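You operate a simulated robot arm through the tools that you are given. There is no shell and no other tool. Be economical: measure what you need, move in short steps, check, and stop when the job is done.

Carry out the task below with a simulated two-armed robot. There is one attempt and no reset: what you move stays moved.

Task
Load the crate's two tubes on the trolley and roll it to the post.
Fine: D 10 on peg A, D 20 on peg B; brake on while loading, and on again at the post; the bench's tubes stay.

The check looks at the end state, three seconds after you hand in, the way a careful person would. Anything else that was tipped, shoved, dropped, spilled or broken makes it a failure.

Robot
Two 7-joint arms with two-finger parallel grippers on one trunk, on a base that drives. Base frame: it is fixed to the floor where the robot stands at the start and does not move with it; the origin is under the middle of the robot, x ahead of it, y to its left, z up. Lengths are in mm, angles in degrees, forces in N, time in s.
The left shoulder is at the start at [62, 197, 1054], the right one opposite. With the tool pointing down near the work surface each hand reaches from about 100 to 700 mm from the robot's upright axis, wherever it stands, measured 20 degrees to its own side. Places, roughly: trolley brake [500, 0, 700]; trolley peg A [700, 0, 600]; trolley peg B [800, -200, 600]; tube (7x7x19 cm) [400, 1100, 1000]. Payload 1.57 kg a hand.
The TCP of each hand is the grasp point between the finger pads, 30 mm short of the fingertips. In the tool frame z runs along the fingers and y along their closing line. Largest opening 110 mm; finger width 24, thickness 12; the body of the gripper, 48 by 112 mm, starts 78 mm behind the TCP.
Orientation is that of the tool frame in the base frame, as a unit quaternion [x, y, z, w]. With the fingers straight down and closing along the base's y, the tool's x points along the base's -x, its y along +y and its z along -z.

Tools
- The arms move only by the tool drive_tool. It takes "left_targets", "right_targets" or both (then of equal length, played together; a hand with none holds still); each is a list of rows, each a list of 3 entries, a list of its own where there are three numbers: the shift along the tool's x, y, z in mm, then the turn, a rotation vector about the tool's x, y, z in degrees, then the closure, from 0 (fully open) to 1 (shut). In form: [[[tx, ty, tz], [ax, ay, az], claw], ...]. A call has 1 to 8 rows; each row is the pose to reach, as a shift and turn from the pose commanded when the call began, along the tool's axes at that moment. Each row takes 0.2 s and may step no farther than 50 mm and 8.6 degrees from the row before; otherwise, or with a gripper value out of range, the whole call is refused. Where a pose cannot be reached the arm comes as near as it can. A force on the tool above 50 N (or 10 N above the force at the start of the call, whichever is more), or a blocked arm, ends the call early, and 0.2 s more pass. The fingers move at their own pace (about 72 mm/s each) and stop on an object; they squeeze with about 35 N. The grip force told is the motor's: it shows also when the fingers shut on nothing. Time passes only in rows, and 0.2 s behind the last, so rows that repeat a pose let the fingers close. The reply holds the time, the measured pose of the TCP, the force on the tool along the base axes, the opening and the grip force, in the units named above and with some noise, with the torque about the TCP (base axes, N m) and any sound that the robot's microphone picked up.
- Cameras (640 x 400 px; columns grow to the right, rows downward): "scene" is now at [84.5, 29.2, 1619.3]; the picture's right is [0.35, -0.94, -0.00], its down [-0.84, -0.31, -0.45] and it looks along [0.42, 0.16, -0.89] (base axes); focal length 288 px, centre (320, 200). "left" rides on the left gripper at [70, -16, -141] in its tool frame; the picture's right is [0.23, 0.97, 0.00], its down [-0.85, 0.20, -0.48] and it looks along [-0.47, 0.11, 0.88] (tool axes); focal length 222 px, centre (320, 200). "right" rides on the right gripper at [70, 16, -141] in its tool frame; the picture's right is [-0.23, 0.97, 0.00], its down [-0.85, -0.20, -0.48] and it looks along [-0.47, -0.11, 0.88] (tool axes); focal length 222 px, centre (320, 200). There is no depth. A picture from a camera that has moved, and an enlarged one, comes with that camera's place and axes in the base frame and with its lens. The place of the scene camera against the robot may be out by one fixed shift of up to 12 mm in any direction.
- snapshot(camera): a new picture of that camera. No time passes.
- raise_lower(by): slides the trunk up (or, below 0, down) by that many mm; the arms and the scene camera ride with it, the base frame stays. It gives what a move gives, with no picture.
- roll_base(legs): drives the robot by 1 to 6 legs, each [ahead, left, turn to the left] in mm, mm and degrees, along the robot's own axes; the way and the turn of a leg run together, so that a leg with both is an arc; at most 1500 mm and 180 degrees a leg. The arms and the cameras ride along, it lands a little off, and it stops where it bumps. It gives what a move gives.
- pan_tilt(pan, tilt): turns the head with the scene camera to pan (to the left, within 86 degrees either way) and tilt (down, from -29 to 69), counted from straight ahead of the robot. It gives what a move gives.
- inspect(camera, box): a new picture of the part [left, top, right, bottom] of that camera's present view, enlarged. No time passes.
- job_done(): hands the job in; it is judged then, once.

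Work in short steps. Places have to be worked out from the pictures, the camera data and where the tool is seen: move nearer, look again, correct. Check each grasp and each placing, and mend what went wrong. You have 120 turns and 88 pictures in all, those below and enlarged ones among them. Open the grippers and draw the arms clear of the work before you hand the job in, unless the task says otherwise; then end with one line.

The tools are called after "Request:" as a command line: name --argument value ..., lists and objects as JSON in quotes. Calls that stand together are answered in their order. drive_tool: Moves the arms, as the interface text tells. Its arguments: {"type":"object","properties":{"left_targets":{"type":"array"},"right_targets":{"type":"array"}},"required":[]} The other tools are called the same way: raise_lower (by) slides the trunk up or down; roll_base (legs) drives the base; pan_tilt (pan, tilt) turns the head that bears the scene camera; snapshot (camera) takes a picture; inspect (camera, box) takes an enlarged picture of a part of a camera's view; job_done () hands the job in.

At the start:

```text
clock: 0.0
left_ee_pos: [500.4, 185.2, 1127.4]
left_tool_rot: [0.0, 1.0, 0.0, 0.0]
left_wrist_force: [0.3, -0.2, -0.3]
left_ft_torque: [-0.03, 0.03, -0.01]
left_finger_gap: 110.2
left_finger_force: 0.0
right_ee_pos: [358.2, -131.5, 1103.2]
right_tool_rot: [0.0, 1.0, 0.0, -0.001]
right_wrist_force: [-0.2, -0.3, 0.2]
right_ft_torque: [0.02, -0.01, 0.0]
right_finger_gap: 109.7
right_finger_force: 0.1
trunk travel left (down, up): [-650.0, 340.0]
robot x, y, heading: [3.3, -2.4, -0.2]
head pan, tilt: [20.4, 63.4]
```

scene: 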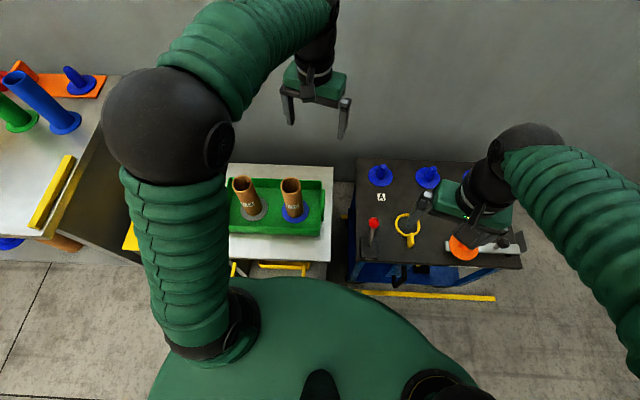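
right: 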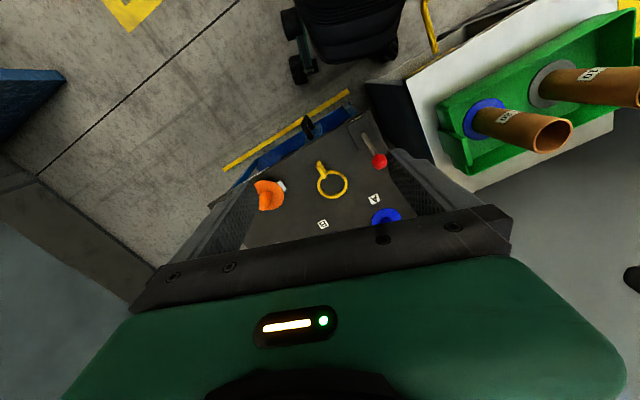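
left: 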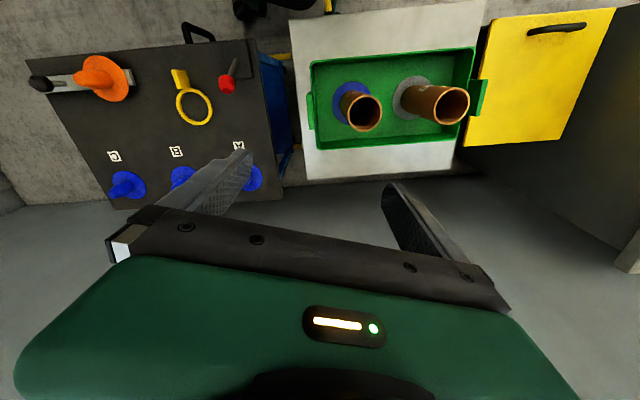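

I start by looking at the crate and trolley enlarged, to read the labels and see the brake.

Request:
inspect --camera "scene" --box '[210, 150, 370, 250]'

Request:
inspect --camera "scene" --box '[340, 150, 532, 270]'

Request:
inspect --camera "left" --box '[20, 10, 340, 210]'

```text
4.00 times, centred on (290, 200) of scene
camera zoom: at [84.5, 29.2, 1619.3], right [0.35, -0.94, 0.0], down [-0.84, -0.31, -0.45], along [0.42, 0.16, -0.89], focal length 1154 px, centre (440, 200)
```

zoom: 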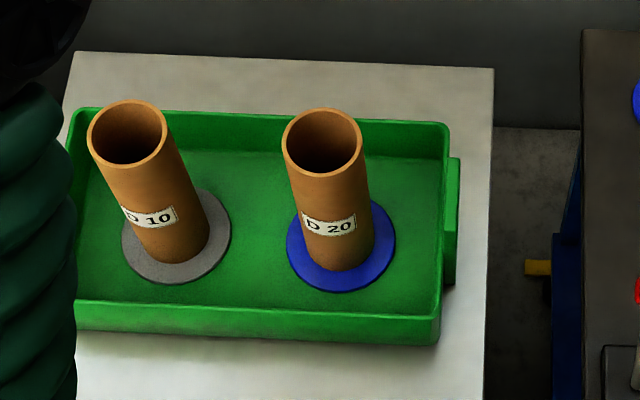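

```text
3.33 times, centred on (436, 210) of scene
camera zoom: at [84.5, 29.2, 1619.3], right [0.35, -0.94, 0.0], down [-0.84, -0.31, -0.45], along [0.42, 0.16, -0.89], focal length 962 px, centre (-67, 167)
```

zoom: 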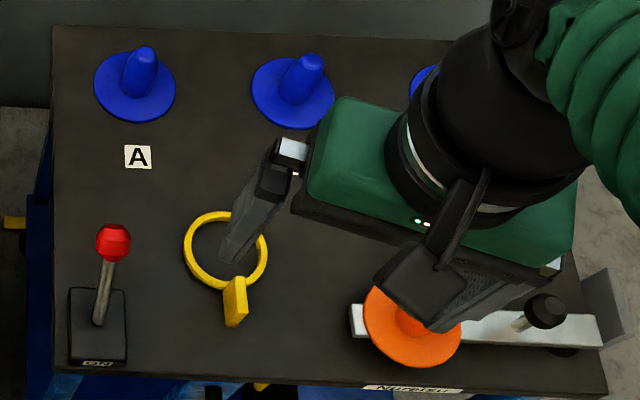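

```text
2.00 times, centred on (180, 110) of left
camera zoom: at [430.0, 168.9, 1268.8], right [-0.23, 0.97, 0.0], down [0.86, 0.2, 0.48], along [0.47, 0.11, -0.88], focal length 444 px, centre (600, 380)
```

zoom: 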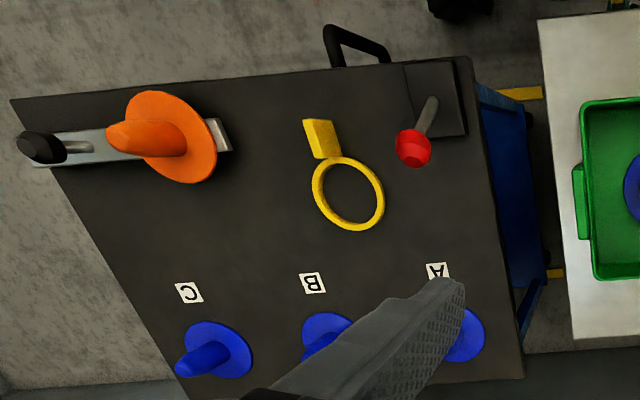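

I move the right arm out of view later; first look around for the post and the floor.

Request:
pan_tilt --pan -45 --tilt 30

Request:
snapshot --camera "scene"

Request:
pan_tilt --pan 60 --tilt 30

Request:
snapshot --camera "scene"

Request:
pan_tilt --pan -15 --tilt 55

Request:
snapshot --camera "scene"

```text
clock: 1.4
left_ee_pos: [500.9, 185.3, 1127.8]
left_tool_rot: [0.0, 1.0, 0.0, -0.001]
left_wrist_force: [0.1, -0.2, 0.3]
left_ft_torque: [0.04, -0.02, -0.02]
left_finger_gap: 109.9
left_finger_force: 0.1
right_ee_pos: [356.3, -131.9, 1103.5]
right_tool_rot: [-0.001, 1.0, 0.0, 0.0]
right_wrist_force: [0.5, 0.7, 0.1]
right_ft_torque: [0.01, -0.02, -0.01]
right_finger_gap: 110.0
right_finger_force: 0.0
trunk travel left (down, up): [-650.0, 340.0]
robot x, y, heading: [3.3, -2.4, 0.1]
head pan, tilt: [-45.0, 30.0]
```

```text
81 pictures are left
camera scene: at [89.9, -56.7, 1665.2], right [-0.71, -0.71, 0.0], down [-0.36, 0.35, -0.87], along [0.61, -0.61, -0.5], focal length 288 px, centre (320, 200)
```

scene: 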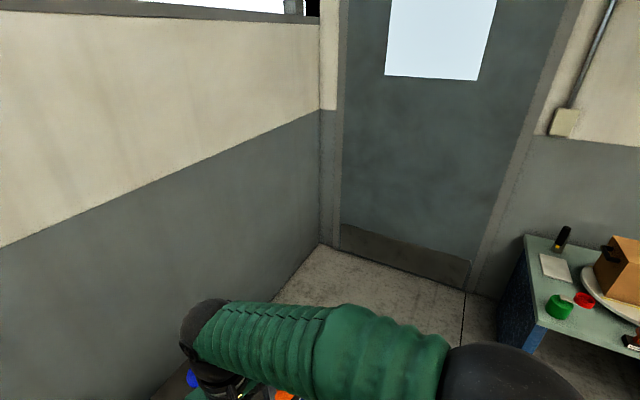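

```text
clock: 3.2
left_ee_pos: [500.3, 183.9, 1127.0]
left_tool_rot: [0.001, 1.0, 0.0, 0.0]
left_wrist_force: [0.3, -0.3, 0.2]
left_ft_torque: [0.02, 0.02, 0.01]
left_finger_gap: 109.9
left_finger_force: 0.1
right_ee_pos: [355.9, -132.2, 1104.0]
right_tool_rot: [0.001, 1.0, 0.0, 0.0]
right_wrist_force: [-0.3, -0.5, 0.4]
right_ft_torque: [-0.01, 0.0, 0.0]
right_finger_gap: 109.9
right_finger_force: 0.1
trunk travel left (down, up): [-650.0, 340.0]
robot x, y, heading: [1.8, -0.5, -0.1]
head pan, tilt: [60.0, 30.0]
```

```text
80 pictures are left
camera scene: at [71.2, 85.7, 1665.2], right [0.87, -0.5, 0.0], down [-0.25, -0.43, -0.87], along [0.43, 0.75, -0.5], focal length 288 px, centre (320, 200)
```

scene: 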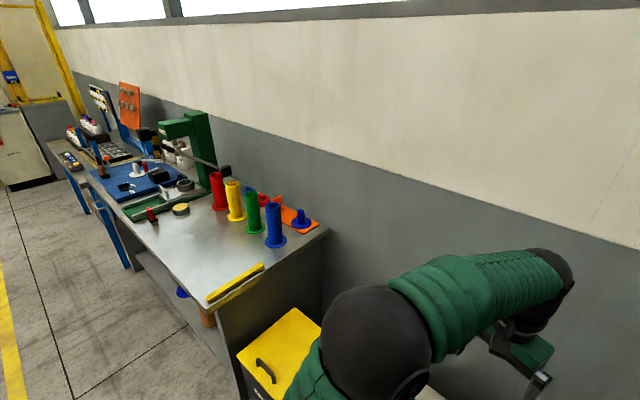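

```text
clock: 4.7
left_ee_pos: [499.2, 186.1, 1127.2]
left_tool_rot: [0.001, 1.0, 0.001, 0.0]
left_wrist_force: [-0.3, -0.6, -0.2]
left_ft_torque: [-0.01, 0.0, 0.01]
left_finger_gap: 110.2
left_finger_force: 0.1
right_ee_pos: [357.5, -131.2, 1103.9]
right_tool_rot: [-0.001, 1.0, 0.001, 0.0]
right_wrist_force: [-0.2, 0.1, 0.5]
right_ft_torque: [-0.01, 0.02, 0.0]
right_finger_gap: 109.9
right_finger_force: 0.0
trunk travel left (down, up): [-650.0, 340.0]
robot x, y, heading: [-2.6, -1.0, -0.3]
head pan, tilt: [-15.0, 55.0]
```

```text
79 pictures are left
camera scene: at [95.5, -11.4, 1629.2], right [-0.26, -0.97, 0.0], down [-0.79, 0.21, -0.57], along [0.55, -0.15, -0.82], focal length 288 px, centre (320, 200)
```

scene: 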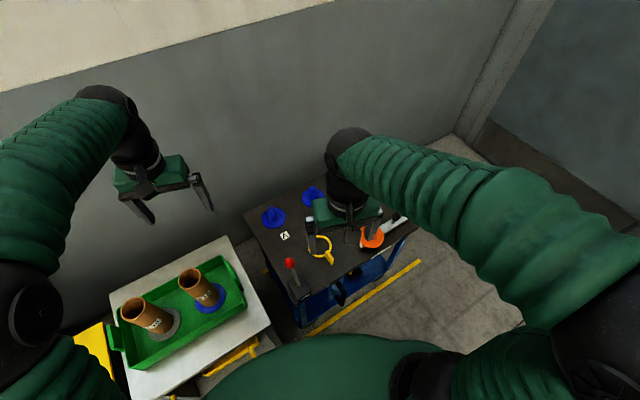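

The post isn't seen yet. I look far right and far left, flat.

Request:
pan_tilt --pan -86 --tilt 20

Request:
snapshot --camera "scene"

Request:
pan_tilt --pan 86 --tilt 20

Request:
snapshot --camera "scene"

```text
clock: 6.1
left_ee_pos: [500.3, 185.5, 1128.2]
left_tool_rot: [-0.001, 1.0, 0.001, 0.0]
left_wrist_force: [0.3, 0.2, 0.2]
left_ft_torque: [0.01, 0.0, 0.0]
left_finger_gap: 109.7
left_finger_force: 0.1
right_ee_pos: [355.6, -132.4, 1104.2]
right_tool_rot: [0.0, 1.0, 0.0, 0.0]
right_wrist_force: [0.3, 0.3, 0.5]
right_ft_torque: [-0.04, 0.02, -0.02]
right_finger_gap: 109.6
right_finger_force: 0.1
trunk travel left (down, up): [-650.0, 340.0]
robot x, y, heading: [-0.2, 1.2, 0.3]
head pan, tilt: [-85.9, 20.0]
```

```text
78 pictures are left
camera scene: at [32.5, -85.7, 1681.3], right [-1.0, -0.07, 0.0], down [-0.03, 0.34, -0.94], along [0.07, -0.94, -0.34], focal length 288 px, centre (320, 200)
```

scene: 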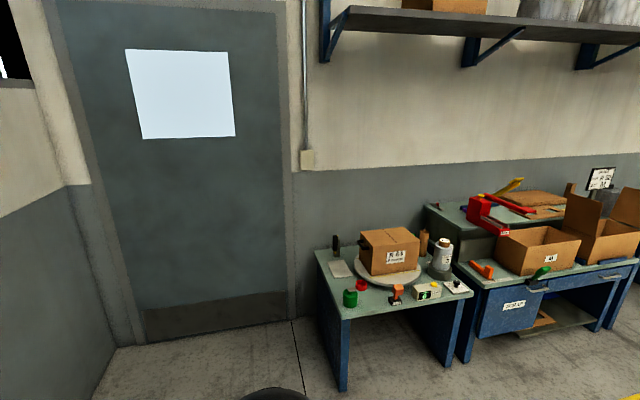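

```text
clock: 8.7
left_ee_pos: [499.8, 185.0, 1126.9]
left_tool_rot: [0.0, 1.0, 0.0, 0.0]
left_wrist_force: [0.2, -0.6, -0.1]
left_ft_torque: [-0.01, 0.07, 0.01]
left_finger_gap: 110.0
left_finger_force: 0.1
right_ee_pos: [355.1, -132.3, 1103.5]
right_tool_rot: [0.001, 1.0, 0.0, -0.001]
right_wrist_force: [-0.4, -0.1, -0.4]
right_ft_torque: [0.0, 0.02, -0.02]
right_finger_gap: 110.0
right_finger_force: 0.0
trunk travel left (down, up): [-650.0, 340.0]
robot x, y, heading: [-2.2, -2.4, 0.1]
head pan, tilt: [85.9, 20.0]
```

```text
77 pictures are left
camera scene: at [32.5, 100.2, 1681.3], right [1.0, -0.07, 0.0], down [-0.03, -0.34, -0.94], along [0.07, 0.94, -0.34], focal length 288 px, centre (320, 200)
```

scene: 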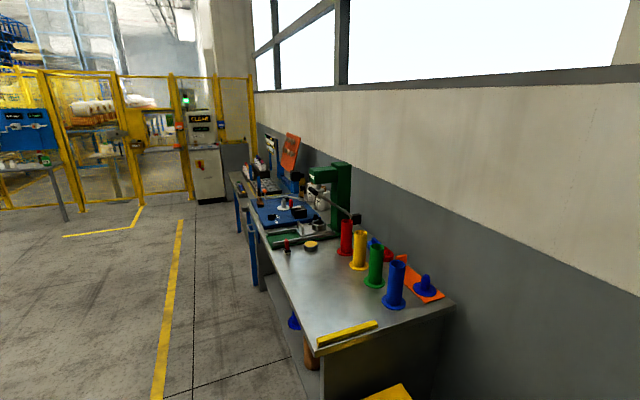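

I zoom into the far cell for signs.

Request:
inspect --camera "scene" --box '[0, 60, 256, 220]'

Request:
inspect --camera "scene" --box '[220, 120, 460, 270]'

```text
2.50 times, centred on (128, 140) of scene
camera zoom: at [32.5, 100.2, 1681.3], right [1.0, -0.07, 0.0], down [-0.03, -0.34, -0.94], along [0.07, 0.94, -0.34], focal length 721 px, centre (800, 350)
```

zoom: 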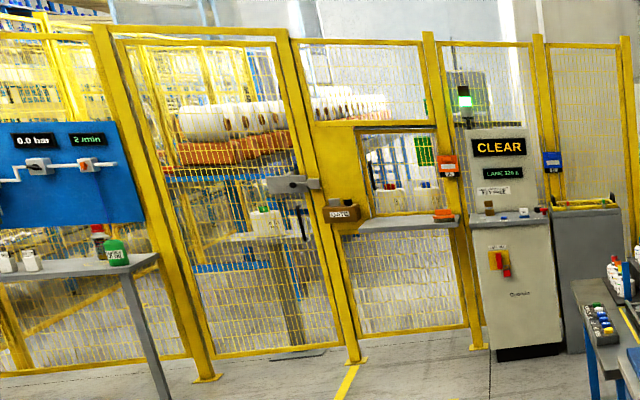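

```text
2.67 times, centred on (340, 195) of scene
camera zoom: at [32.5, 100.2, 1681.3], right [1.0, -0.07, 0.0], down [-0.03, -0.34, -0.94], along [0.07, 0.94, -0.34], focal length 769 px, centre (267, 213)
```

zoom: 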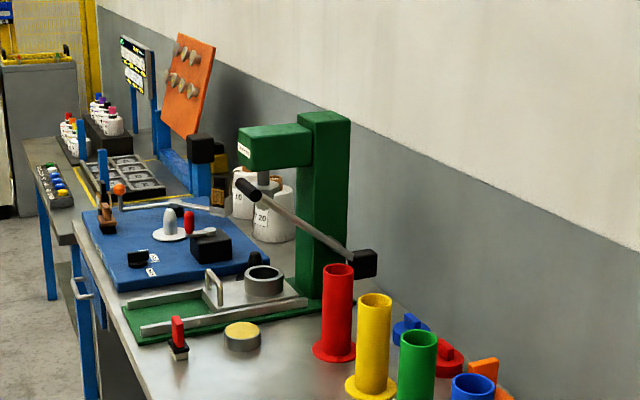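

I check the floor on the right and left near the robot before turning around.

Request:
pan_tilt --pan -86 --tilt 60

Request:
snapshot --camera "scene"

Request:
roll_base --legs '[[-500, 0, 0]]'

Request:
pan_tilt --pan -15 --tilt 40

Request:
snapshot --camera "scene"

```text
clock: 11.3
left_ee_pos: [501.3, 185.8, 1127.3]
left_tool_rot: [0.0, 1.0, 0.0, 0.0]
left_wrist_force: [0.2, -0.5, 0.8]
left_ft_torque: [0.0, 0.01, 0.0]
left_finger_gap: 110.0
left_finger_force: 0.0
right_ee_pos: [357.1, -133.5, 1103.2]
right_tool_rot: [-0.001, 1.0, 0.001, 0.0]
right_wrist_force: [-0.4, 0.2, 0.1]
right_ft_torque: [0.03, 0.02, 0.03]
right_finger_gap: 110.1
right_finger_force: 0.0
trunk travel left (down, up): [-650.0, 340.0]
robot x, y, heading: [-0.6, -4.4, 0.1]
head pan, tilt: [-85.9, 60.0]
```

```text
74 pictures are left
camera scene: at [30.5, -59.3, 1623.2], right [-1.0, -0.07, 0.0], down [-0.06, 0.86, -0.5], along [0.03, -0.5, -0.87], focal length 288 px, centre (320, 200)
```

scene: 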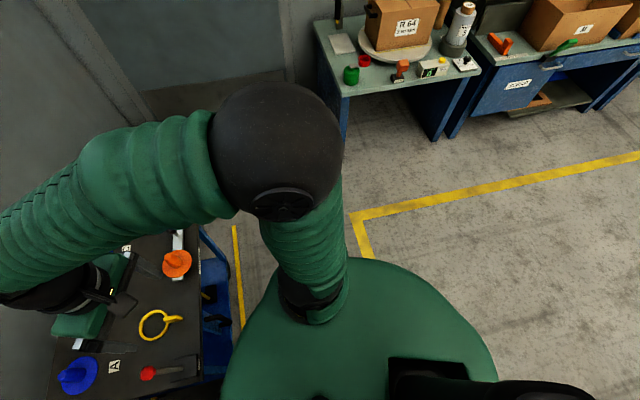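

```text
clock: 14.2
left_ee_pos: [-1.1, 185.6, 1127.1]
left_tool_rot: [0.0, 1.0, 0.0, -0.001]
left_wrist_force: [-0.9, 0.2, 0.4]
left_ft_torque: [-0.01, 0.0, 0.0]
left_finger_gap: 110.1
left_finger_force: 0.0
right_ee_pos: [-142.9, -132.1, 1103.2]
right_tool_rot: [0.0, 1.0, 0.001, -0.001]
right_wrist_force: [-0.1, 0.5, -0.5]
right_ft_torque: [0.01, -0.02, -0.01]
right_finger_gap: 110.0
right_finger_force: 0.0
trunk travel left (down, up): [-650.0, 340.0]
robot x, y, heading: [-500.9, 0.7, 0.1]
head pan, tilt: [-85.9, 60.0]
```

```text
clock: 15.7
left_ee_pos: [-1.6, 183.4, 1128.5]
left_tool_rot: [-0.001, 1.0, 0.0, 0.001]
left_wrist_force: [0.2, -0.3, 0.2]
left_ft_torque: [-0.02, -0.01, 0.08]
left_finger_gap: 110.0
left_finger_force: 0.0
right_ee_pos: [-144.0, -131.3, 1103.9]
right_tool_rot: [0.0, 1.0, -0.001, 0.001]
right_wrist_force: [0.3, 0.3, -0.6]
right_ft_torque: [0.0, 0.01, -0.02]
right_finger_gap: 110.0
right_finger_force: 0.0
trunk travel left (down, up): [-650.0, 340.0]
robot x, y, heading: [-499.9, 0.6, -0.1]
head pan, tilt: [-15.0, 40.0]
```

```text
73 pictures are left
camera scene: at [-393.5, -14.8, 1649.8], right [-0.26, -0.97, 0.0], down [-0.62, 0.17, -0.77], along [0.74, -0.2, -0.64], focal length 288 px, centre (320, 200)
```

scene: 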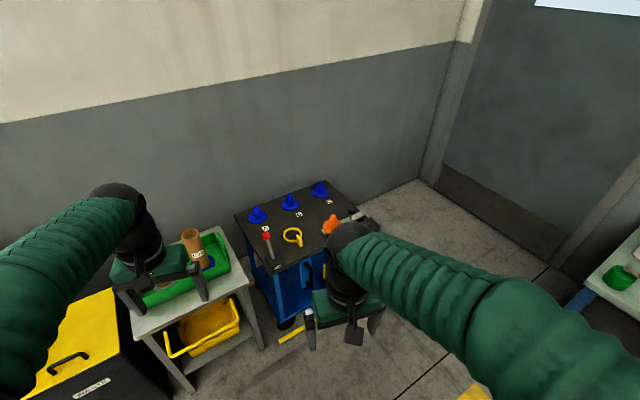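

Now I turn to see what's behind. I turn by 90 right so that panning covers the rear.

Request:
roll_base --legs '[[0, 0, -120]]'

Request:
pan_tilt --pan 0 --tilt 25

Request:
snapshot --camera "scene"

Request:
pan_tilt --pan -80 --tilt 25

Request:
snapshot --camera "scene"

```text
clock: 21.1
left_ee_pos: [-595.8, -522.3, 1128.3]
left_tool_rot: [0.869, 0.495, 0.0, 0.0]
left_wrist_force: [-0.2, -0.4, -0.9]
left_ft_torque: [0.02, 0.0, -0.01]
left_finger_gap: 109.9
left_finger_force: 0.1
right_ee_pos: [-796.5, -239.7, 1102.9]
right_tool_rot: [0.869, 0.494, 0.0, 0.0]
right_wrist_force: [0.5, -0.3, -0.8]
right_ft_torque: [-0.01, -0.02, 0.03]
right_finger_gap: 109.9
right_finger_force: 0.3
trunk travel left (down, up): [-650.0, 340.0]
robot x, y, heading: [-501.0, 0.4, -120.6]
head pan, tilt: [-15.0, 40.0]
```

```text
clock: 21.9
left_ee_pos: [-596.7, -522.0, 1128.4]
left_tool_rot: [0.869, 0.494, -0.001, 0.001]
left_wrist_force: [-0.5, 0.0, -0.9]
left_ft_torque: [-0.04, -0.02, 0.0]
left_finger_gap: 110.0
left_finger_force: 0.0
right_ee_pos: [-796.3, -237.1, 1103.3]
right_tool_rot: [0.87, 0.494, 0.0, 0.0]
right_wrist_force: [0.0, 0.2, -0.1]
right_ft_torque: [0.01, 0.01, -0.01]
right_finger_gap: 110.0
right_finger_force: 0.0
trunk travel left (down, up): [-650.0, 340.0]
robot x, y, heading: [-498.4, 0.4, -120.8]
head pan, tilt: [0.0, 25.0]
```

```text
72 pictures are left
camera scene: at [-571.9, -100.3, 1673.1], right [-0.86, 0.51, 0.0], down [0.22, 0.37, -0.91], along [-0.46, -0.78, -0.42], focal length 288 px, centre (320, 200)
```

scene: 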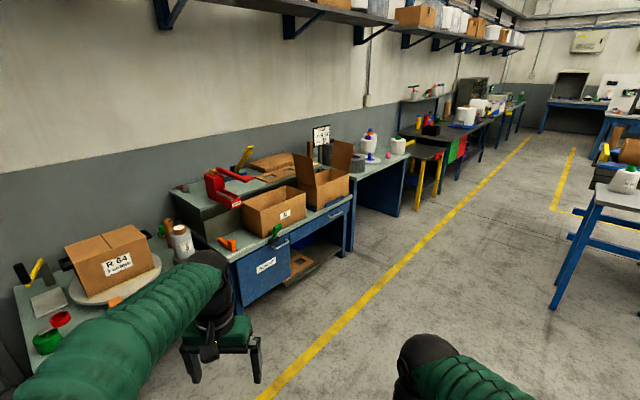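

```text
clock: 23.4
left_ee_pos: [-595.6, -522.3, 1128.9]
left_tool_rot: [0.869, 0.494, -0.001, 0.0]
left_wrist_force: [-0.2, -1.0, -0.8]
left_ft_torque: [0.0, 0.01, 0.0]
left_finger_gap: 110.1
left_finger_force: 0.1
right_ee_pos: [-796.1, -237.0, 1103.7]
right_tool_rot: [0.87, 0.493, -0.001, 0.0]
right_wrist_force: [0.1, 0.1, 0.3]
right_ft_torque: [-0.02, -0.01, 0.0]
right_finger_gap: 109.7
right_finger_force: 0.0
trunk travel left (down, up): [-650.0, 340.0]
robot x, y, heading: [-497.3, 2.1, -120.4]
head pan, tilt: [-80.0, 25.0]
```

```text
71 pictures are left
camera scene: at [-611.0, 11.4, 1673.3], right [0.35, 0.94, 0.0], down [0.4, -0.15, -0.91], along [-0.85, 0.32, -0.42], focal length 288 px, centre (320, 200)
```

scene: 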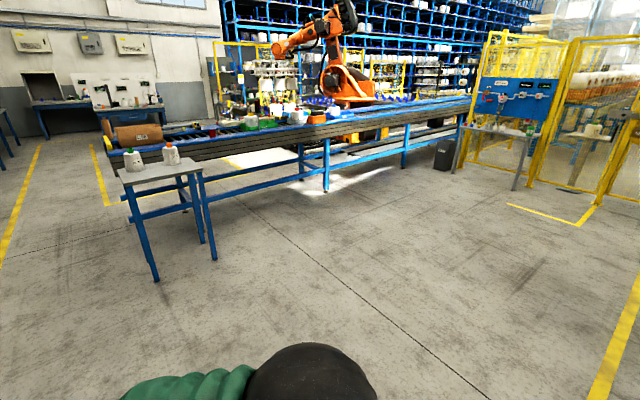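

No evident post. I zoom on candidates here: the table at the conveyor and the far area.

Request:
inspect --camera "scene" --box '[0, 20, 320, 220]'

Request:
inspect --camera "scene" --box '[400, 30, 640, 240]'

Request:
pan_tilt --pan -10 --tilt 20

Request:
inspect --camera "scene" --box '[100, 60, 420, 320]'

```text
2.00 times, centred on (160, 120) of scene
camera zoom: at [-611.0, 11.4, 1673.3], right [0.35, 0.94, 0.0], down [0.4, -0.15, -0.91], along [-0.85, 0.32, -0.42], focal length 577 px, centre (640, 360)
```

zoom: 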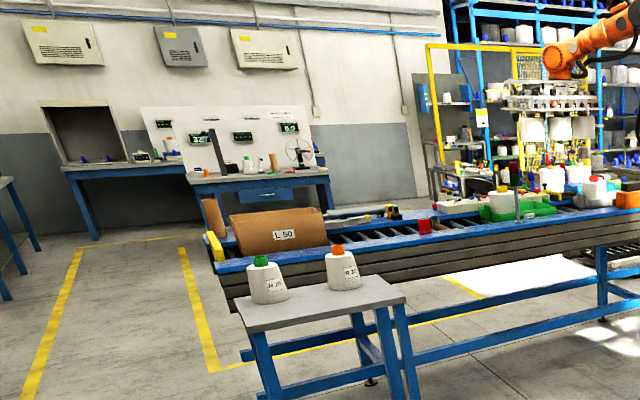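

```text
1.90 times, centred on (520, 135) of scene
camera zoom: at [-611.0, 11.4, 1673.3], right [0.35, 0.94, 0.0], down [0.4, -0.15, -0.91], along [-0.85, 0.32, -0.42], focal length 549 px, centre (-61, 324)
```

zoom: 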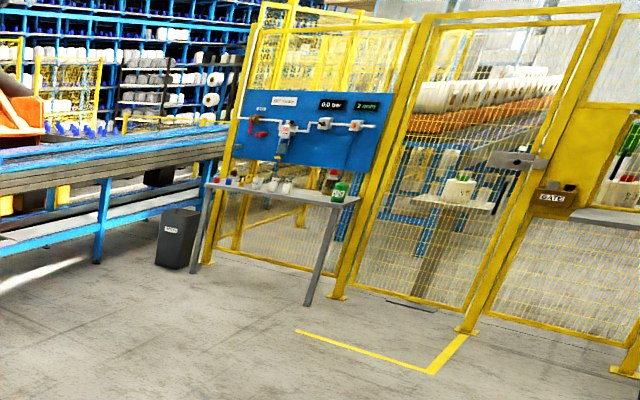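

```text
clock: 24.8
left_ee_pos: [-596.0, -521.9, 1128.3]
left_tool_rot: [0.869, 0.494, -0.001, 0.001]
left_wrist_force: [-0.6, 0.3, 0.1]
left_ft_torque: [-0.04, 0.03, -0.03]
left_finger_gap: 109.8
left_finger_force: 0.0
right_ee_pos: [-796.1, -238.5, 1104.1]
right_tool_rot: [0.869, 0.494, -0.001, 0.0]
right_wrist_force: [0.2, 0.3, 0.8]
right_ft_torque: [0.01, 0.01, 0.0]
right_finger_gap: 110.4
right_finger_force: 0.0
trunk travel left (down, up): [-650.0, 340.0]
robot x, y, heading: [-501.8, -0.5, -120.8]
head pan, tilt: [-10.0, 20.0]
```

```text
1.54 times, centred on (260, 190) of scene
camera zoom: at [-585.6, -91.7, 1681.2], right [-0.76, 0.65, 0.0], down [0.22, 0.26, -0.94], along [-0.61, -0.71, -0.34], focal length 444 px, centre (412, 215)
```

zoom: 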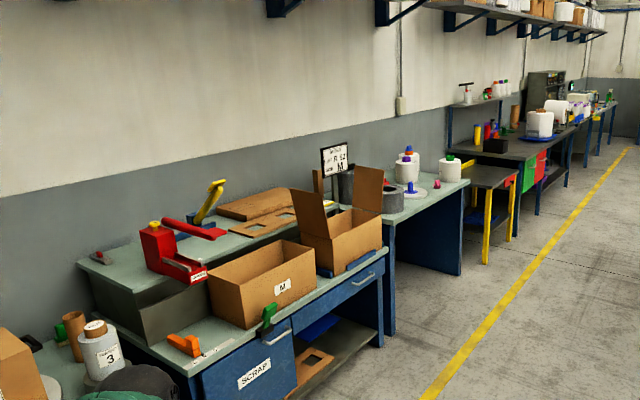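

Return to facing the trolley and look at it with its label and the floor around.

Request:
roll_base --legs '[[0, 0, 120.5]]'

Request:
pan_tilt --pan -20 --tilt 45

Request:
drive_tool --right_targets '[[[0, 50, 0], [0, 0, 0], 0], [[0, 100, 0], [0, 0, 0], 0], [[0, 150, 0], [0, 0, 0], 0], [[40, 180, 0], [0, 0, 0], 0], [[80, 200, 0], [0, 0, 0], 0]]'

Request:
snapshot --camera "scene"

```text
clock: 30.2
left_ee_pos: [-5.3, 188.5, 1129.9]
left_tool_rot: [-0.004, 1.0, 0.001, 0.001]
left_wrist_force: [0.0, -0.4, -0.2]
left_ft_torque: [-0.01, -0.01, 0.0]
left_finger_gap: 110.1
left_finger_force: 0.1
right_ee_pos: [-145.1, -130.5, 1104.1]
right_tool_rot: [-0.003, 1.0, 0.0, 0.001]
right_wrist_force: [0.2, -0.4, -0.3]
right_ft_torque: [-0.02, -0.01, 0.02]
right_finger_gap: 110.0
right_finger_force: 0.2
trunk travel left (down, up): [-650.0, 340.0]
robot x, y, heading: [-499.6, 3.8, 0.4]
head pan, tilt: [-10.0, 20.0]
```

```text
clock: 31.1
left_ee_pos: [-4.8, 189.6, 1128.4]
left_tool_rot: [-0.005, 1.0, -0.001, 0.002]
left_wrist_force: [0.9, -0.3, -0.5]
left_ft_torque: [-0.01, 0.01, 0.0]
left_finger_gap: 109.9
left_finger_force: 0.0
right_ee_pos: [-146.3, -129.8, 1104.6]
right_tool_rot: [-0.004, 1.0, 0.0, 0.0]
right_wrist_force: [0.1, 0.0, -0.4]
right_ft_torque: [-0.01, 0.04, 0.02]
right_finger_gap: 110.2
right_finger_force: 0.0
trunk travel left (down, up): [-650.0, 340.0]
robot x, y, heading: [-504.9, -0.9, 0.4]
head pan, tilt: [-20.0, 45.0]
```

```text
clock: 32.3
left_ee_pos: [-7.9, 190.5, 1129.6]
left_tool_rot: [-0.005, 1.0, 0.0, 0.002]
left_wrist_force: [0.0, 0.8, -0.1]
left_ft_torque: [0.02, 0.0, 0.01]
left_finger_gap: 109.8
left_finger_force: 0.0
right_ee_pos: [-228.6, 69.8, 1104.0]
right_tool_rot: [-0.004, 1.0, 0.001, 0.002]
right_wrist_force: [-0.2, 0.4, 1.3]
right_ft_torque: [0.02, -0.04, 0.01]
right_finger_gap: 109.9
right_finger_force: 0.0
trunk travel left (down, up): [-650.0, 340.0]
robot x, y, heading: [-501.9, -0.5, 0.3]
head pan, tilt: [-20.0, 45.0]
```

```text
67 pictures are left
camera scene: at [-401.8, -18.8, 1642.8], right [-0.33, -0.94, 0.0], down [-0.67, 0.24, -0.71], along [0.67, -0.24, -0.71], focal length 288 px, centre (320, 200)
```

scene: 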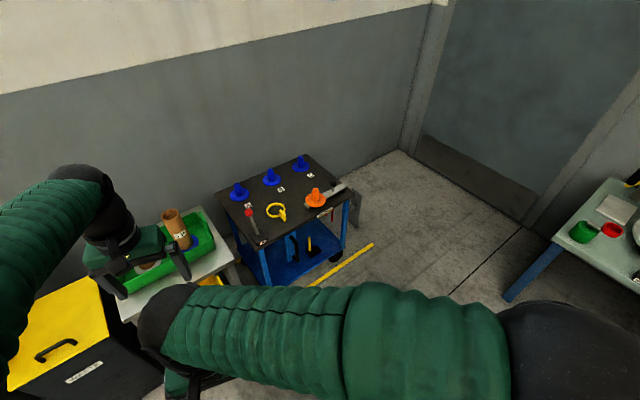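

The trolley is clear now; a grey upright stands beside its right end. Zoom in.

Request:
inspect --camera "scene" --box '[200, 140, 400, 290]'

Request:
inspect --camera "scene" --box '[290, 160, 380, 230]'

```text
2.67 times, centred on (300, 215) of scene
camera zoom: at [-401.8, -18.8, 1642.8], right [-0.33, -0.94, 0.0], down [-0.67, 0.24, -0.71], along [0.67, -0.24, -0.71], focal length 769 px, centre (373, 160)
```

zoom: 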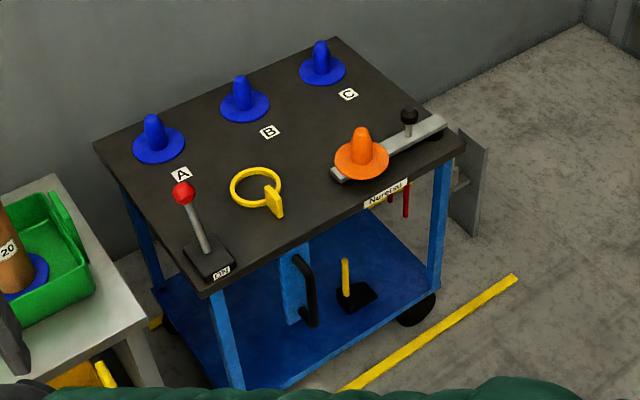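

```text
5.71 times, centred on (335, 195) of scene
camera zoom: at [-401.8, -18.8, 1642.8], right [-0.33, -0.94, 0.0], down [-0.67, 0.24, -0.71], along [0.67, -0.24, -0.71], focal length 1648 px, centre (234, 229)
```

zoom: 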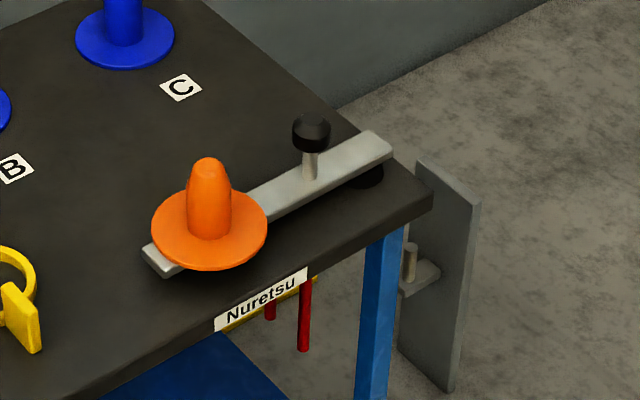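

The grey plate with a pin right of the trolley must be the post (~260 mm right of it). The room is turned about 17.7° from my frame. By triangulation: trolley top z≈635, peg A ≈(720,10), B ≈(789,-168), brake knob ≈(482,-13,736), D10 ≈(416,404), D20 ≈(463,260), tops z≈845. I square up to the trolley.

Request:
roll_base --legs '[[0, 0, 17.4], [478, -153, 0]]'

Request:
pan_tilt --pan -15 --tilt 60

Request:
snapshot --camera "scene"

Request:
snapshot --camera "right"

```text
clock: 36.3
left_ee_pos: [421.4, 330.2, 1128.6]
left_tool_rot: [-0.154, 0.988, -0.001, 0.002]
left_wrist_force: [-0.7, 0.1, -0.4]
left_ft_torque: [0.02, -0.01, 0.01]
left_finger_gap: 109.9
left_finger_force: 0.0
right_ee_pos: [244.3, 150.6, 1105.4]
right_tool_rot: [-0.153, 0.988, 0.0, 0.002]
right_wrist_force: [0.2, -0.3, 0.3]
right_ft_torque: [-0.01, 0.02, 0.02]
right_finger_gap: 109.8
right_finger_force: 0.0
trunk travel left (down, up): [-650.0, 340.0]
robot x, y, heading: [4.3, 0.1, 17.7]
head pan, tilt: [-20.0, 45.0]
```

```text
clock: 37.0
left_ee_pos: [421.5, 329.7, 1128.6]
left_tool_rot: [-0.154, 0.988, -0.001, 0.001]
left_wrist_force: [-0.1, -0.1, 0.9]
left_ft_torque: [-0.01, 0.03, -0.01]
left_finger_gap: 109.8
left_finger_force: 0.0
right_ee_pos: [245.3, 149.3, 1104.8]
right_tool_rot: [-0.154, 0.988, 0.0, 0.0]
right_wrist_force: [-0.2, -0.7, 0.0]
right_ft_torque: [-0.01, 0.05, 0.0]
right_finger_gap: 110.0
right_finger_force: 0.0
trunk travel left (down, up): [-650.0, 340.0]
robot x, y, heading: [4.5, -2.0, 17.5]
head pan, tilt: [-15.0, 60.0]
```

```text
64 pictures are left
camera scene: at [95.6, 22.7, 1623.1], right [0.05, -1.0, 0.0], down [-0.87, -0.04, -0.5], along [0.5, 0.02, -0.87], focal length 288 px, centre (320, 200)
```

scene: 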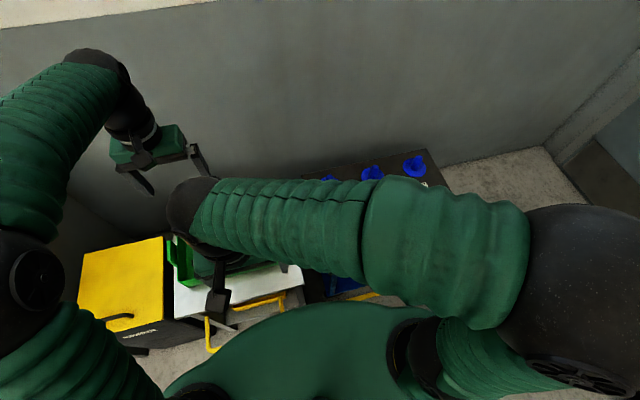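

```text
63 pictures are left
camera right: at [172.7, 144.3, 1245.1], right [-0.08, 1.0, 0.0], down [0.87, 0.07, 0.48], along [0.48, 0.04, -0.88], focal length 222 px, centre (320, 200)
```

right: 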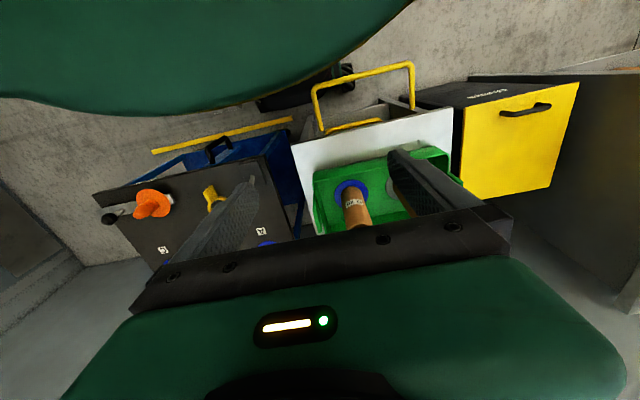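

The right arm hides the trolley; I move the right hand over the brake at safe height (z≈960) and look down with its camera.

Request:
drive_tool --right_targets '[[[-25, -29, 18], [0, 0, 0], 0], [[-50, -58, 36], [0, 0, 0], 0], [[-75, -87, 54], [0, 0, 0], 0], [[-100, -116, 72], [0, 0, 0], 0], [[-125, -145, 90], [0, 0, 0], 0], [[-150, -174, 108], [0, 0, 0], 0], [[-175, -203, 126], [0, 0, 0], 0], [[-200, -230, 145], [0, 0, 0], 0]]'

Request:
snapshot --camera "right"

Request:
snapshot --camera "scene"

```text
clock: 38.8
left_ee_pos: [425.1, 327.6, 1129.2]
left_tool_rot: [-0.154, 0.988, 0.0, 0.001]
left_wrist_force: [-0.1, -1.2, 0.5]
left_ft_torque: [0.02, -0.01, -0.02]
left_finger_gap: 110.1
left_finger_force: 0.2
right_ee_pos: [507.6, -11.3, 958.4]
right_tool_rot: [-0.155, 0.988, 0.001, 0.0]
right_wrist_force: [0.6, 0.0, -0.9]
right_ft_torque: [-0.02, 0.02, 0.03]
right_finger_gap: 110.0
right_finger_force: 0.1
trunk travel left (down, up): [-650.0, 340.0]
robot x, y, heading: [2.4, -3.4, 17.7]
head pan, tilt: [-15.0, 60.0]
```

```text
62 pictures are left
camera right: at [436.6, -14.9, 1099.2], right [-0.08, 1.0, 0.0], down [0.88, 0.07, 0.48], along [0.48, 0.04, -0.88], focal length 222 px, centre (320, 200)
```

right: 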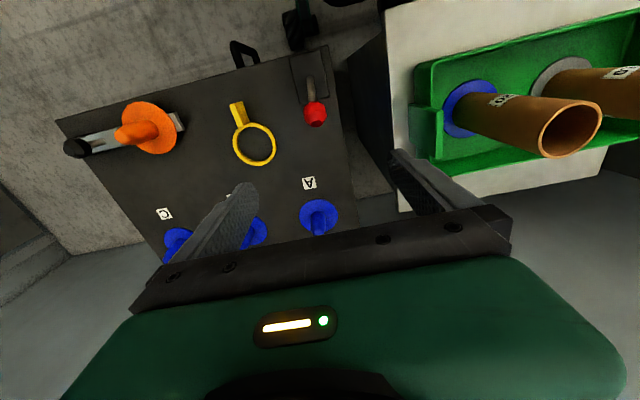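

```text
61 pictures are left
camera scene: at [99.3, 20.6, 1622.9], right [0.05, -1.0, 0.0], down [-0.87, -0.04, -0.5], along [0.5, 0.02, -0.87], focal length 288 px, centre (320, 200)
```

scene: 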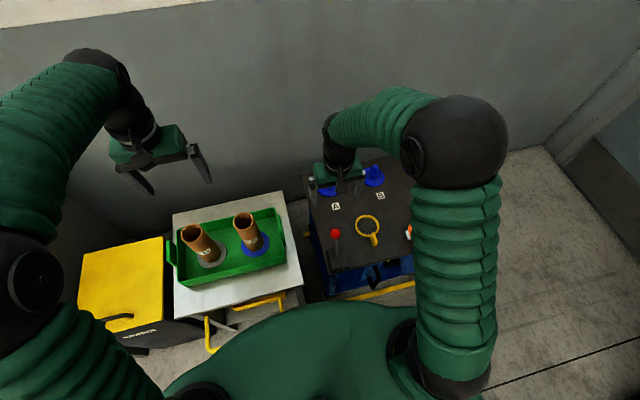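

Request:
inspect --camera "right" --box '[210, 20, 370, 120]'

Request:
inspect --camera "scene" --box '[300, 210, 396, 270]'

```text
4.00 times, centred on (290, 70) of right
camera zoom: at [436.6, -14.9, 1099.2], right [-0.08, 1.0, 0.0], down [0.88, 0.07, 0.48], along [0.48, 0.04, -0.88], focal length 888 px, centre (440, 720)
```

zoom: 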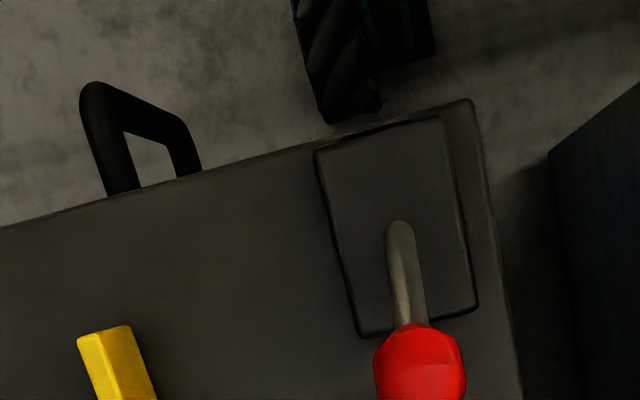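

```text
6.67 times, centred on (348, 240) of scene
camera zoom: at [99.3, 20.6, 1622.9], right [0.05, -1.0, 0.0], down [-0.87, -0.04, -0.5], along [0.5, 0.02, -0.87], focal length 1923 px, centre (133, -67)
```

zoom: 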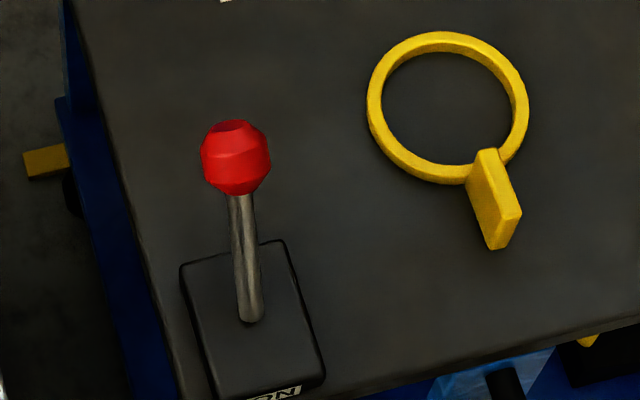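

The ON label is on the near face of the brake box while the lever leans away toward the wall, so the brake seems off. I shut the right fingers, come down just beyond the knob (est. (481,-18,736)).

Request:
drive_tool --right_targets '[[[-18, 2, 30], [0, 0, 0], 1], [[-18, 2, 60], [0, 0, 0], 1], [[-18, 2, 90], [0, 0, 0], 1], [[-18, 2, 120], [0, 0, 0], 1], [[-18, 2, 150], [0, 0, 0], 1], [[-18, 2, 180], [0, 0, 0], 1], [[-18, 2, 205], [0, 0, 0], 1], [[-18, 2, 216], [0, 0, 0], 1]]'

Request:
inspect --camera "right" --box '[200, 0, 440, 200]'

```text
clock: 40.6
left_ee_pos: [422.0, 328.9, 1128.9]
left_tool_rot: [-0.154, 0.988, -0.001, 0.001]
left_wrist_force: [-0.4, -0.1, 0.2]
left_ft_torque: [-0.02, 0.03, -0.03]
left_finger_gap: 110.0
left_finger_force: 0.0
right_ee_pos: [523.0, -3.4, 743.6]
right_tool_rot: [-0.154, 0.988, -0.001, 0.002]
right_wrist_force: [0.6, -0.3, 0.5]
right_ft_torque: [-0.01, -0.04, 0.0]
right_finger_gap: 0.1
right_finger_force: 21.3
trunk travel left (down, up): [-650.0, 340.0]
robot x, y, heading: [4.8, 2.4, 17.6]
head pan, tilt: [-15.0, 60.0]
```

```text
2.00 times, centred on (320, 100) of right
camera zoom: at [450.9, -8.0, 884.0], right [-0.08, 1.0, 0.0], down [0.87, 0.07, 0.48], along [0.48, 0.04, -0.88], focal length 444 px, centre (320, 400)
```

zoom: 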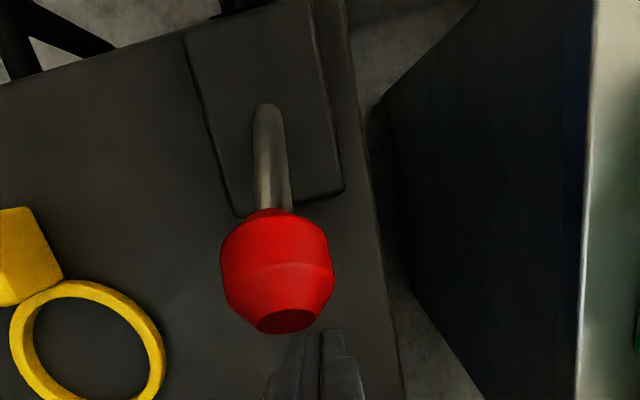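

Fingers sit just behind the knob and aligned. I pull the lever toward the ON side in small steps.

Request:
drive_tool --right_targets '[[[15, -2, 0], [0, 0, 0], 1], [[30, -2, 0], [0, 0, 0], 1], [[45, -2, 0], [0, 0, 0], 1], [[60, -2, 0], [0, 0, 0], 1]]'

Request:
inspect --camera "right" --box '[200, 0, 440, 200]'

```text
clock: 41.3
left_ee_pos: [420.7, 327.9, 1130.6]
left_tool_rot: [-0.155, 0.988, 0.0, 0.002]
left_wrist_force: [0.7, 0.0, -0.3]
left_ft_torque: [-0.01, -0.04, 0.0]
left_finger_gap: 109.9
left_finger_force: 0.0
right_ee_pos: [500.8, -11.6, 749.9]
right_tool_rot: [-0.153, 0.988, 0.003, 0.016]
right_wrist_force: [4.7, 3.5, 10.4]
right_ft_torque: [-0.12, 0.09, 0.03]
right_finger_gap: 0.3
right_finger_force: 21.6
trunk travel left (down, up): [-650.0, 340.0]
robot x, y, heading: [4.4, 4.0, 17.8]
head pan, tilt: [-15.0, 60.0]
stopped in row 3 (right hand): the force on the tool passed its limit at 59 N (the readings are from after the stop); the commanded pose is now the measured one
```

```text
2.00 times, centred on (320, 100) of right
camera zoom: at [424.5, -17.8, 888.2], right [-0.08, 1.0, 0.01], down [0.86, 0.06, 0.51], along [0.5, 0.05, -0.86], focal length 444 px, centre (320, 400)
```

zoom: 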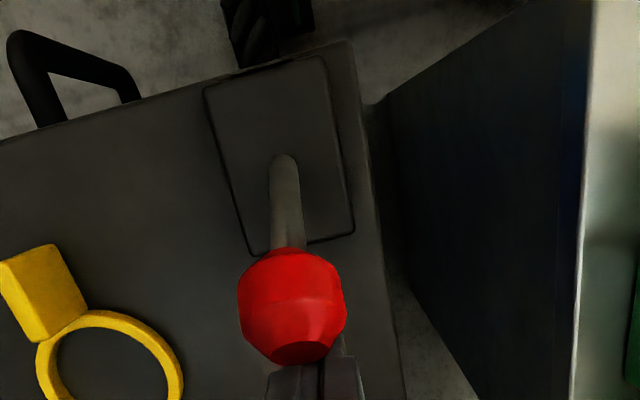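

The push stopped at 59 N with the knob perhaps 10 mm moved; likely too fast against a stiff lever. I try again slower with 5 mm steps.

Request:
drive_tool --right_targets '[[[4, 0, 0], [0, 0, 0], 1], [[8, 0, 0], [0, 0, 0], 1], [[12, 0, 0], [0, 0, 0], 1], [[16, 0, 0], [0, 0, 0], 1], [[20, 0, 0], [0, 0, 0], 1], [[24, 0, 0], [0, 0, 0], 1], [[28, 0, 0], [0, 0, 0], 1], [[32, 0, 0], [0, 0, 0], 1]]'

Request:
inspect --camera "right" --box '[200, 0, 440, 200]'

```text
clock: 42.1
left_ee_pos: [420.8, 327.5, 1129.4]
left_tool_rot: [-0.155, 0.988, 0.0, 0.002]
left_wrist_force: [-0.1, -0.8, -0.5]
left_ft_torque: [-0.03, 0.03, 0.01]
left_finger_gap: 110.1
left_finger_force: 0.1
right_ee_pos: [497.2, -12.6, 751.0]
right_tool_rot: [-0.153, 0.988, 0.004, 0.021]
right_wrist_force: [6.2, 4.2, 13.9]
right_ft_torque: [-0.11, 0.18, 0.03]
right_finger_gap: 0.0
right_finger_force: 21.6
trunk travel left (down, up): [-650.0, 340.0]
robot x, y, heading: [5.3, 2.9, 17.8]
head pan, tilt: [-15.0, 60.0]
stopped in row 3 (right hand): the force on the tool passed its limit at 53 N (the readings are from after the stop); the commanded pose is now the measured one
```

```text
2.00 times, centred on (320, 100) of right
camera zoom: at [418.6, -19.7, 889.3], right [-0.08, 1.0, 0.01], down [0.85, 0.06, 0.52], along [0.51, 0.05, -0.86], focal length 444 px, centre (320, 400)
```

zoom: 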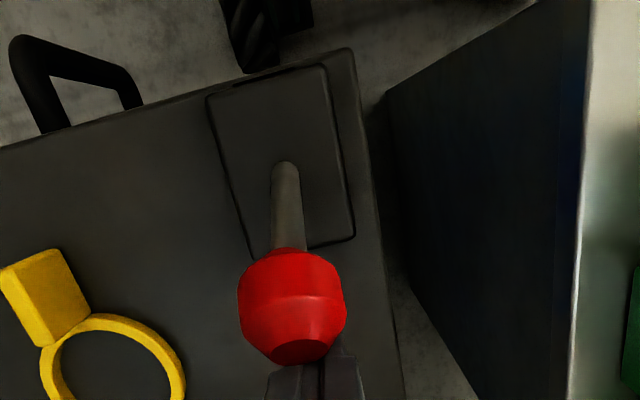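

The tip pushes badly on the knob's rounded side. I'll back off, open, and grip the knob instead so I can swing the lever along its arc.

Request:
drive_tool --right_targets '[[[-20, 0, -20], [0, 0, 0], 1], [[-20, 0, -60], [0, 1.2, 0], 0.3], [[0, 0, -80], [0, 2.4, 0], 0], [[20, 0, -80], [0, 2.4, 0], 0], [[20, 0, -80], [0, 2.4, 0], 0], [[20, 0, -80], [0, 2.4, 0], 0]]'

Request:
snapshot --camera "right"

```text
clock: 43.5
left_ee_pos: [420.9, 327.2, 1130.9]
left_tool_rot: [-0.154, 0.988, 0.0, 0.002]
left_wrist_force: [-1.1, 0.2, -0.1]
left_ft_torque: [-0.03, 0.01, -0.01]
left_finger_gap: 110.0
left_finger_force: 0.0
right_ee_pos: [472.7, -21.0, 831.0]
right_tool_rot: [-0.153, 0.988, 0.0, -0.002]
right_wrist_force: [-0.7, -0.3, -0.2]
right_ft_torque: [-0.01, -0.01, 0.05]
right_finger_gap: 110.0
right_finger_force: 0.1
trunk travel left (down, up): [-650.0, 340.0]
robot x, y, heading: [5.0, -2.4, 17.7]
head pan, tilt: [-15.0, 60.0]
```

```text
55 pictures are left
camera right: at [400.7, -26.3, 971.5], right [-0.08, 1.0, 0.0], down [0.88, 0.07, 0.48], along [0.47, 0.04, -0.88], focal length 222 px, centre (320, 200)
```

right: 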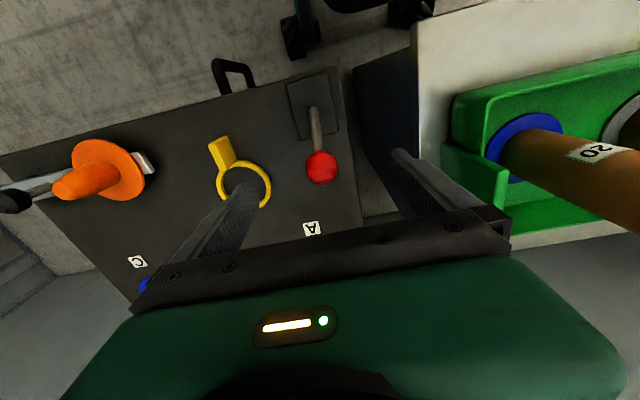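

Knob at ≈(485,-18). I descend with it between the fingers and close.

Request:
drive_tool --right_targets '[[[-11, 0, 40], [0, 0, 0], 0], [[-11, 0, 80], [0, 0, 0], 0], [[-11, 0, 93], [0, 0, 0], 0.3], [[-11, 0, 93], [0, 0, 0], 1], [[-11, 0, 93], [0, 0, 0], 1], [[-11, 0, 93], [0, 0, 0], 1], [[-11, 0, 93], [0, 0, 0], 1]]'

Request:
inspect --camera "right" --box '[200, 0, 440, 200]'

```text
clock: 45.1
left_ee_pos: [421.4, 325.2, 1129.1]
left_tool_rot: [-0.153, 0.988, 0.001, 0.002]
left_wrist_force: [0.5, 0.1, 0.4]
left_ft_torque: [-0.01, 0.01, -0.03]
left_finger_gap: 110.0
left_finger_force: 0.0
right_ee_pos: [483.2, -19.7, 736.4]
right_tool_rot: [-0.153, 0.988, 0.001, -0.002]
right_wrist_force: [1.7, -4.4, -1.5]
right_ft_torque: [-0.04, -0.05, -0.03]
right_finger_gap: 33.3
right_finger_force: 41.2
trunk travel left (down, up): [-650.0, 340.0]
robot x, y, heading: [6.6, 0.9, 17.8]
head pan, tilt: [-15.0, 60.0]
```

```text
2.00 times, centred on (320, 100) of right
camera zoom: at [411.4, -24.3, 877.7], right [-0.08, 1.0, 0.0], down [0.88, 0.07, 0.48], along [0.47, 0.04, -0.88], focal length 444 px, centre (320, 400)
```

zoom: 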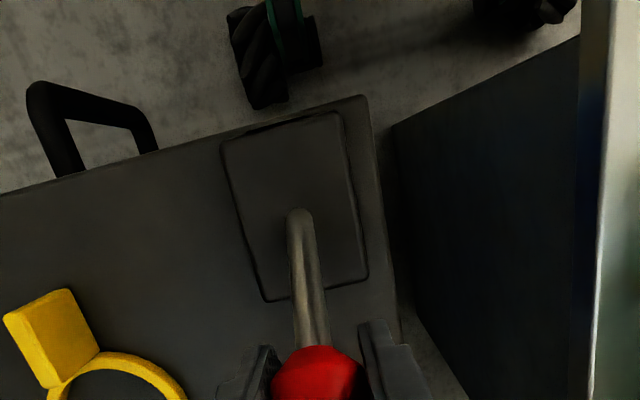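

Knob is gripped (33 mm). I swing it along its arc toward the ON side (pivot ≈ F-49, r≈98).

Request:
drive_tool --right_targets '[[[8, 0, -4], [0, 0, 0], 1], [[15.5, 0, -7], [0, 0, 0], 1], [[24, 0, -10], [0, 0, 0], 1], [[32, 0, -11.5], [0, 0, 0], 1], [[40.5, 0, -12.6], [0, 0, 0], 1], [[49, 0, -13], [0, 0, 0], 1], [[57.5, 0, -12.6], [0, 0, 0], 1], [[66, 0, -11.5], [0, 0, 0], 1]]'

Request:
inspect --camera "right" --box '[200, 0, 440, 200]'

```text
clock: 46.9
left_ee_pos: [421.6, 325.8, 1130.4]
left_tool_rot: [-0.154, 0.988, 0.001, 0.001]
left_wrist_force: [0.2, -0.2, -0.3]
left_ft_torque: [0.0, 0.04, 0.04]
left_finger_gap: 110.0
left_finger_force: 0.1
right_ee_pos: [421.5, -39.8, 749.5]
right_tool_rot: [-0.152, 0.988, 0.0, -0.002]
right_wrist_force: [13.5, -6.0, 3.8]
right_ft_torque: [0.34, -1.11, -0.01]
right_finger_gap: 33.4
right_finger_force: 41.2
trunk travel left (down, up): [-650.0, 340.0]
robot x, y, heading: [2.6, 2.7, 17.7]
head pan, tilt: [-15.0, 60.0]
```

```text
2.00 times, centred on (320, 100) of right
camera zoom: at [348.8, -44.3, 890.0], right [-0.08, 1.0, 0.0], down [0.88, 0.07, 0.48], along [0.47, 0.04, -0.88], focal length 444 px, centre (320, 400)
```

zoom: 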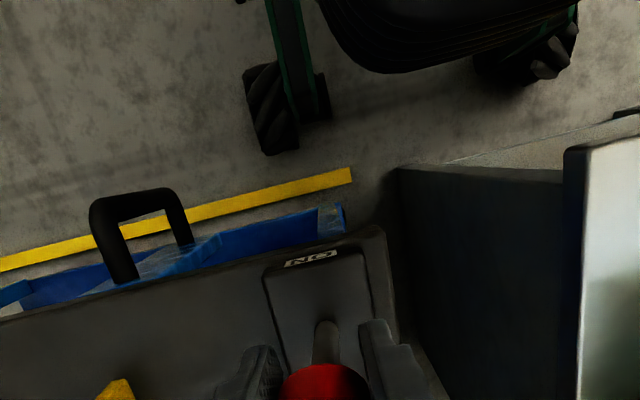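

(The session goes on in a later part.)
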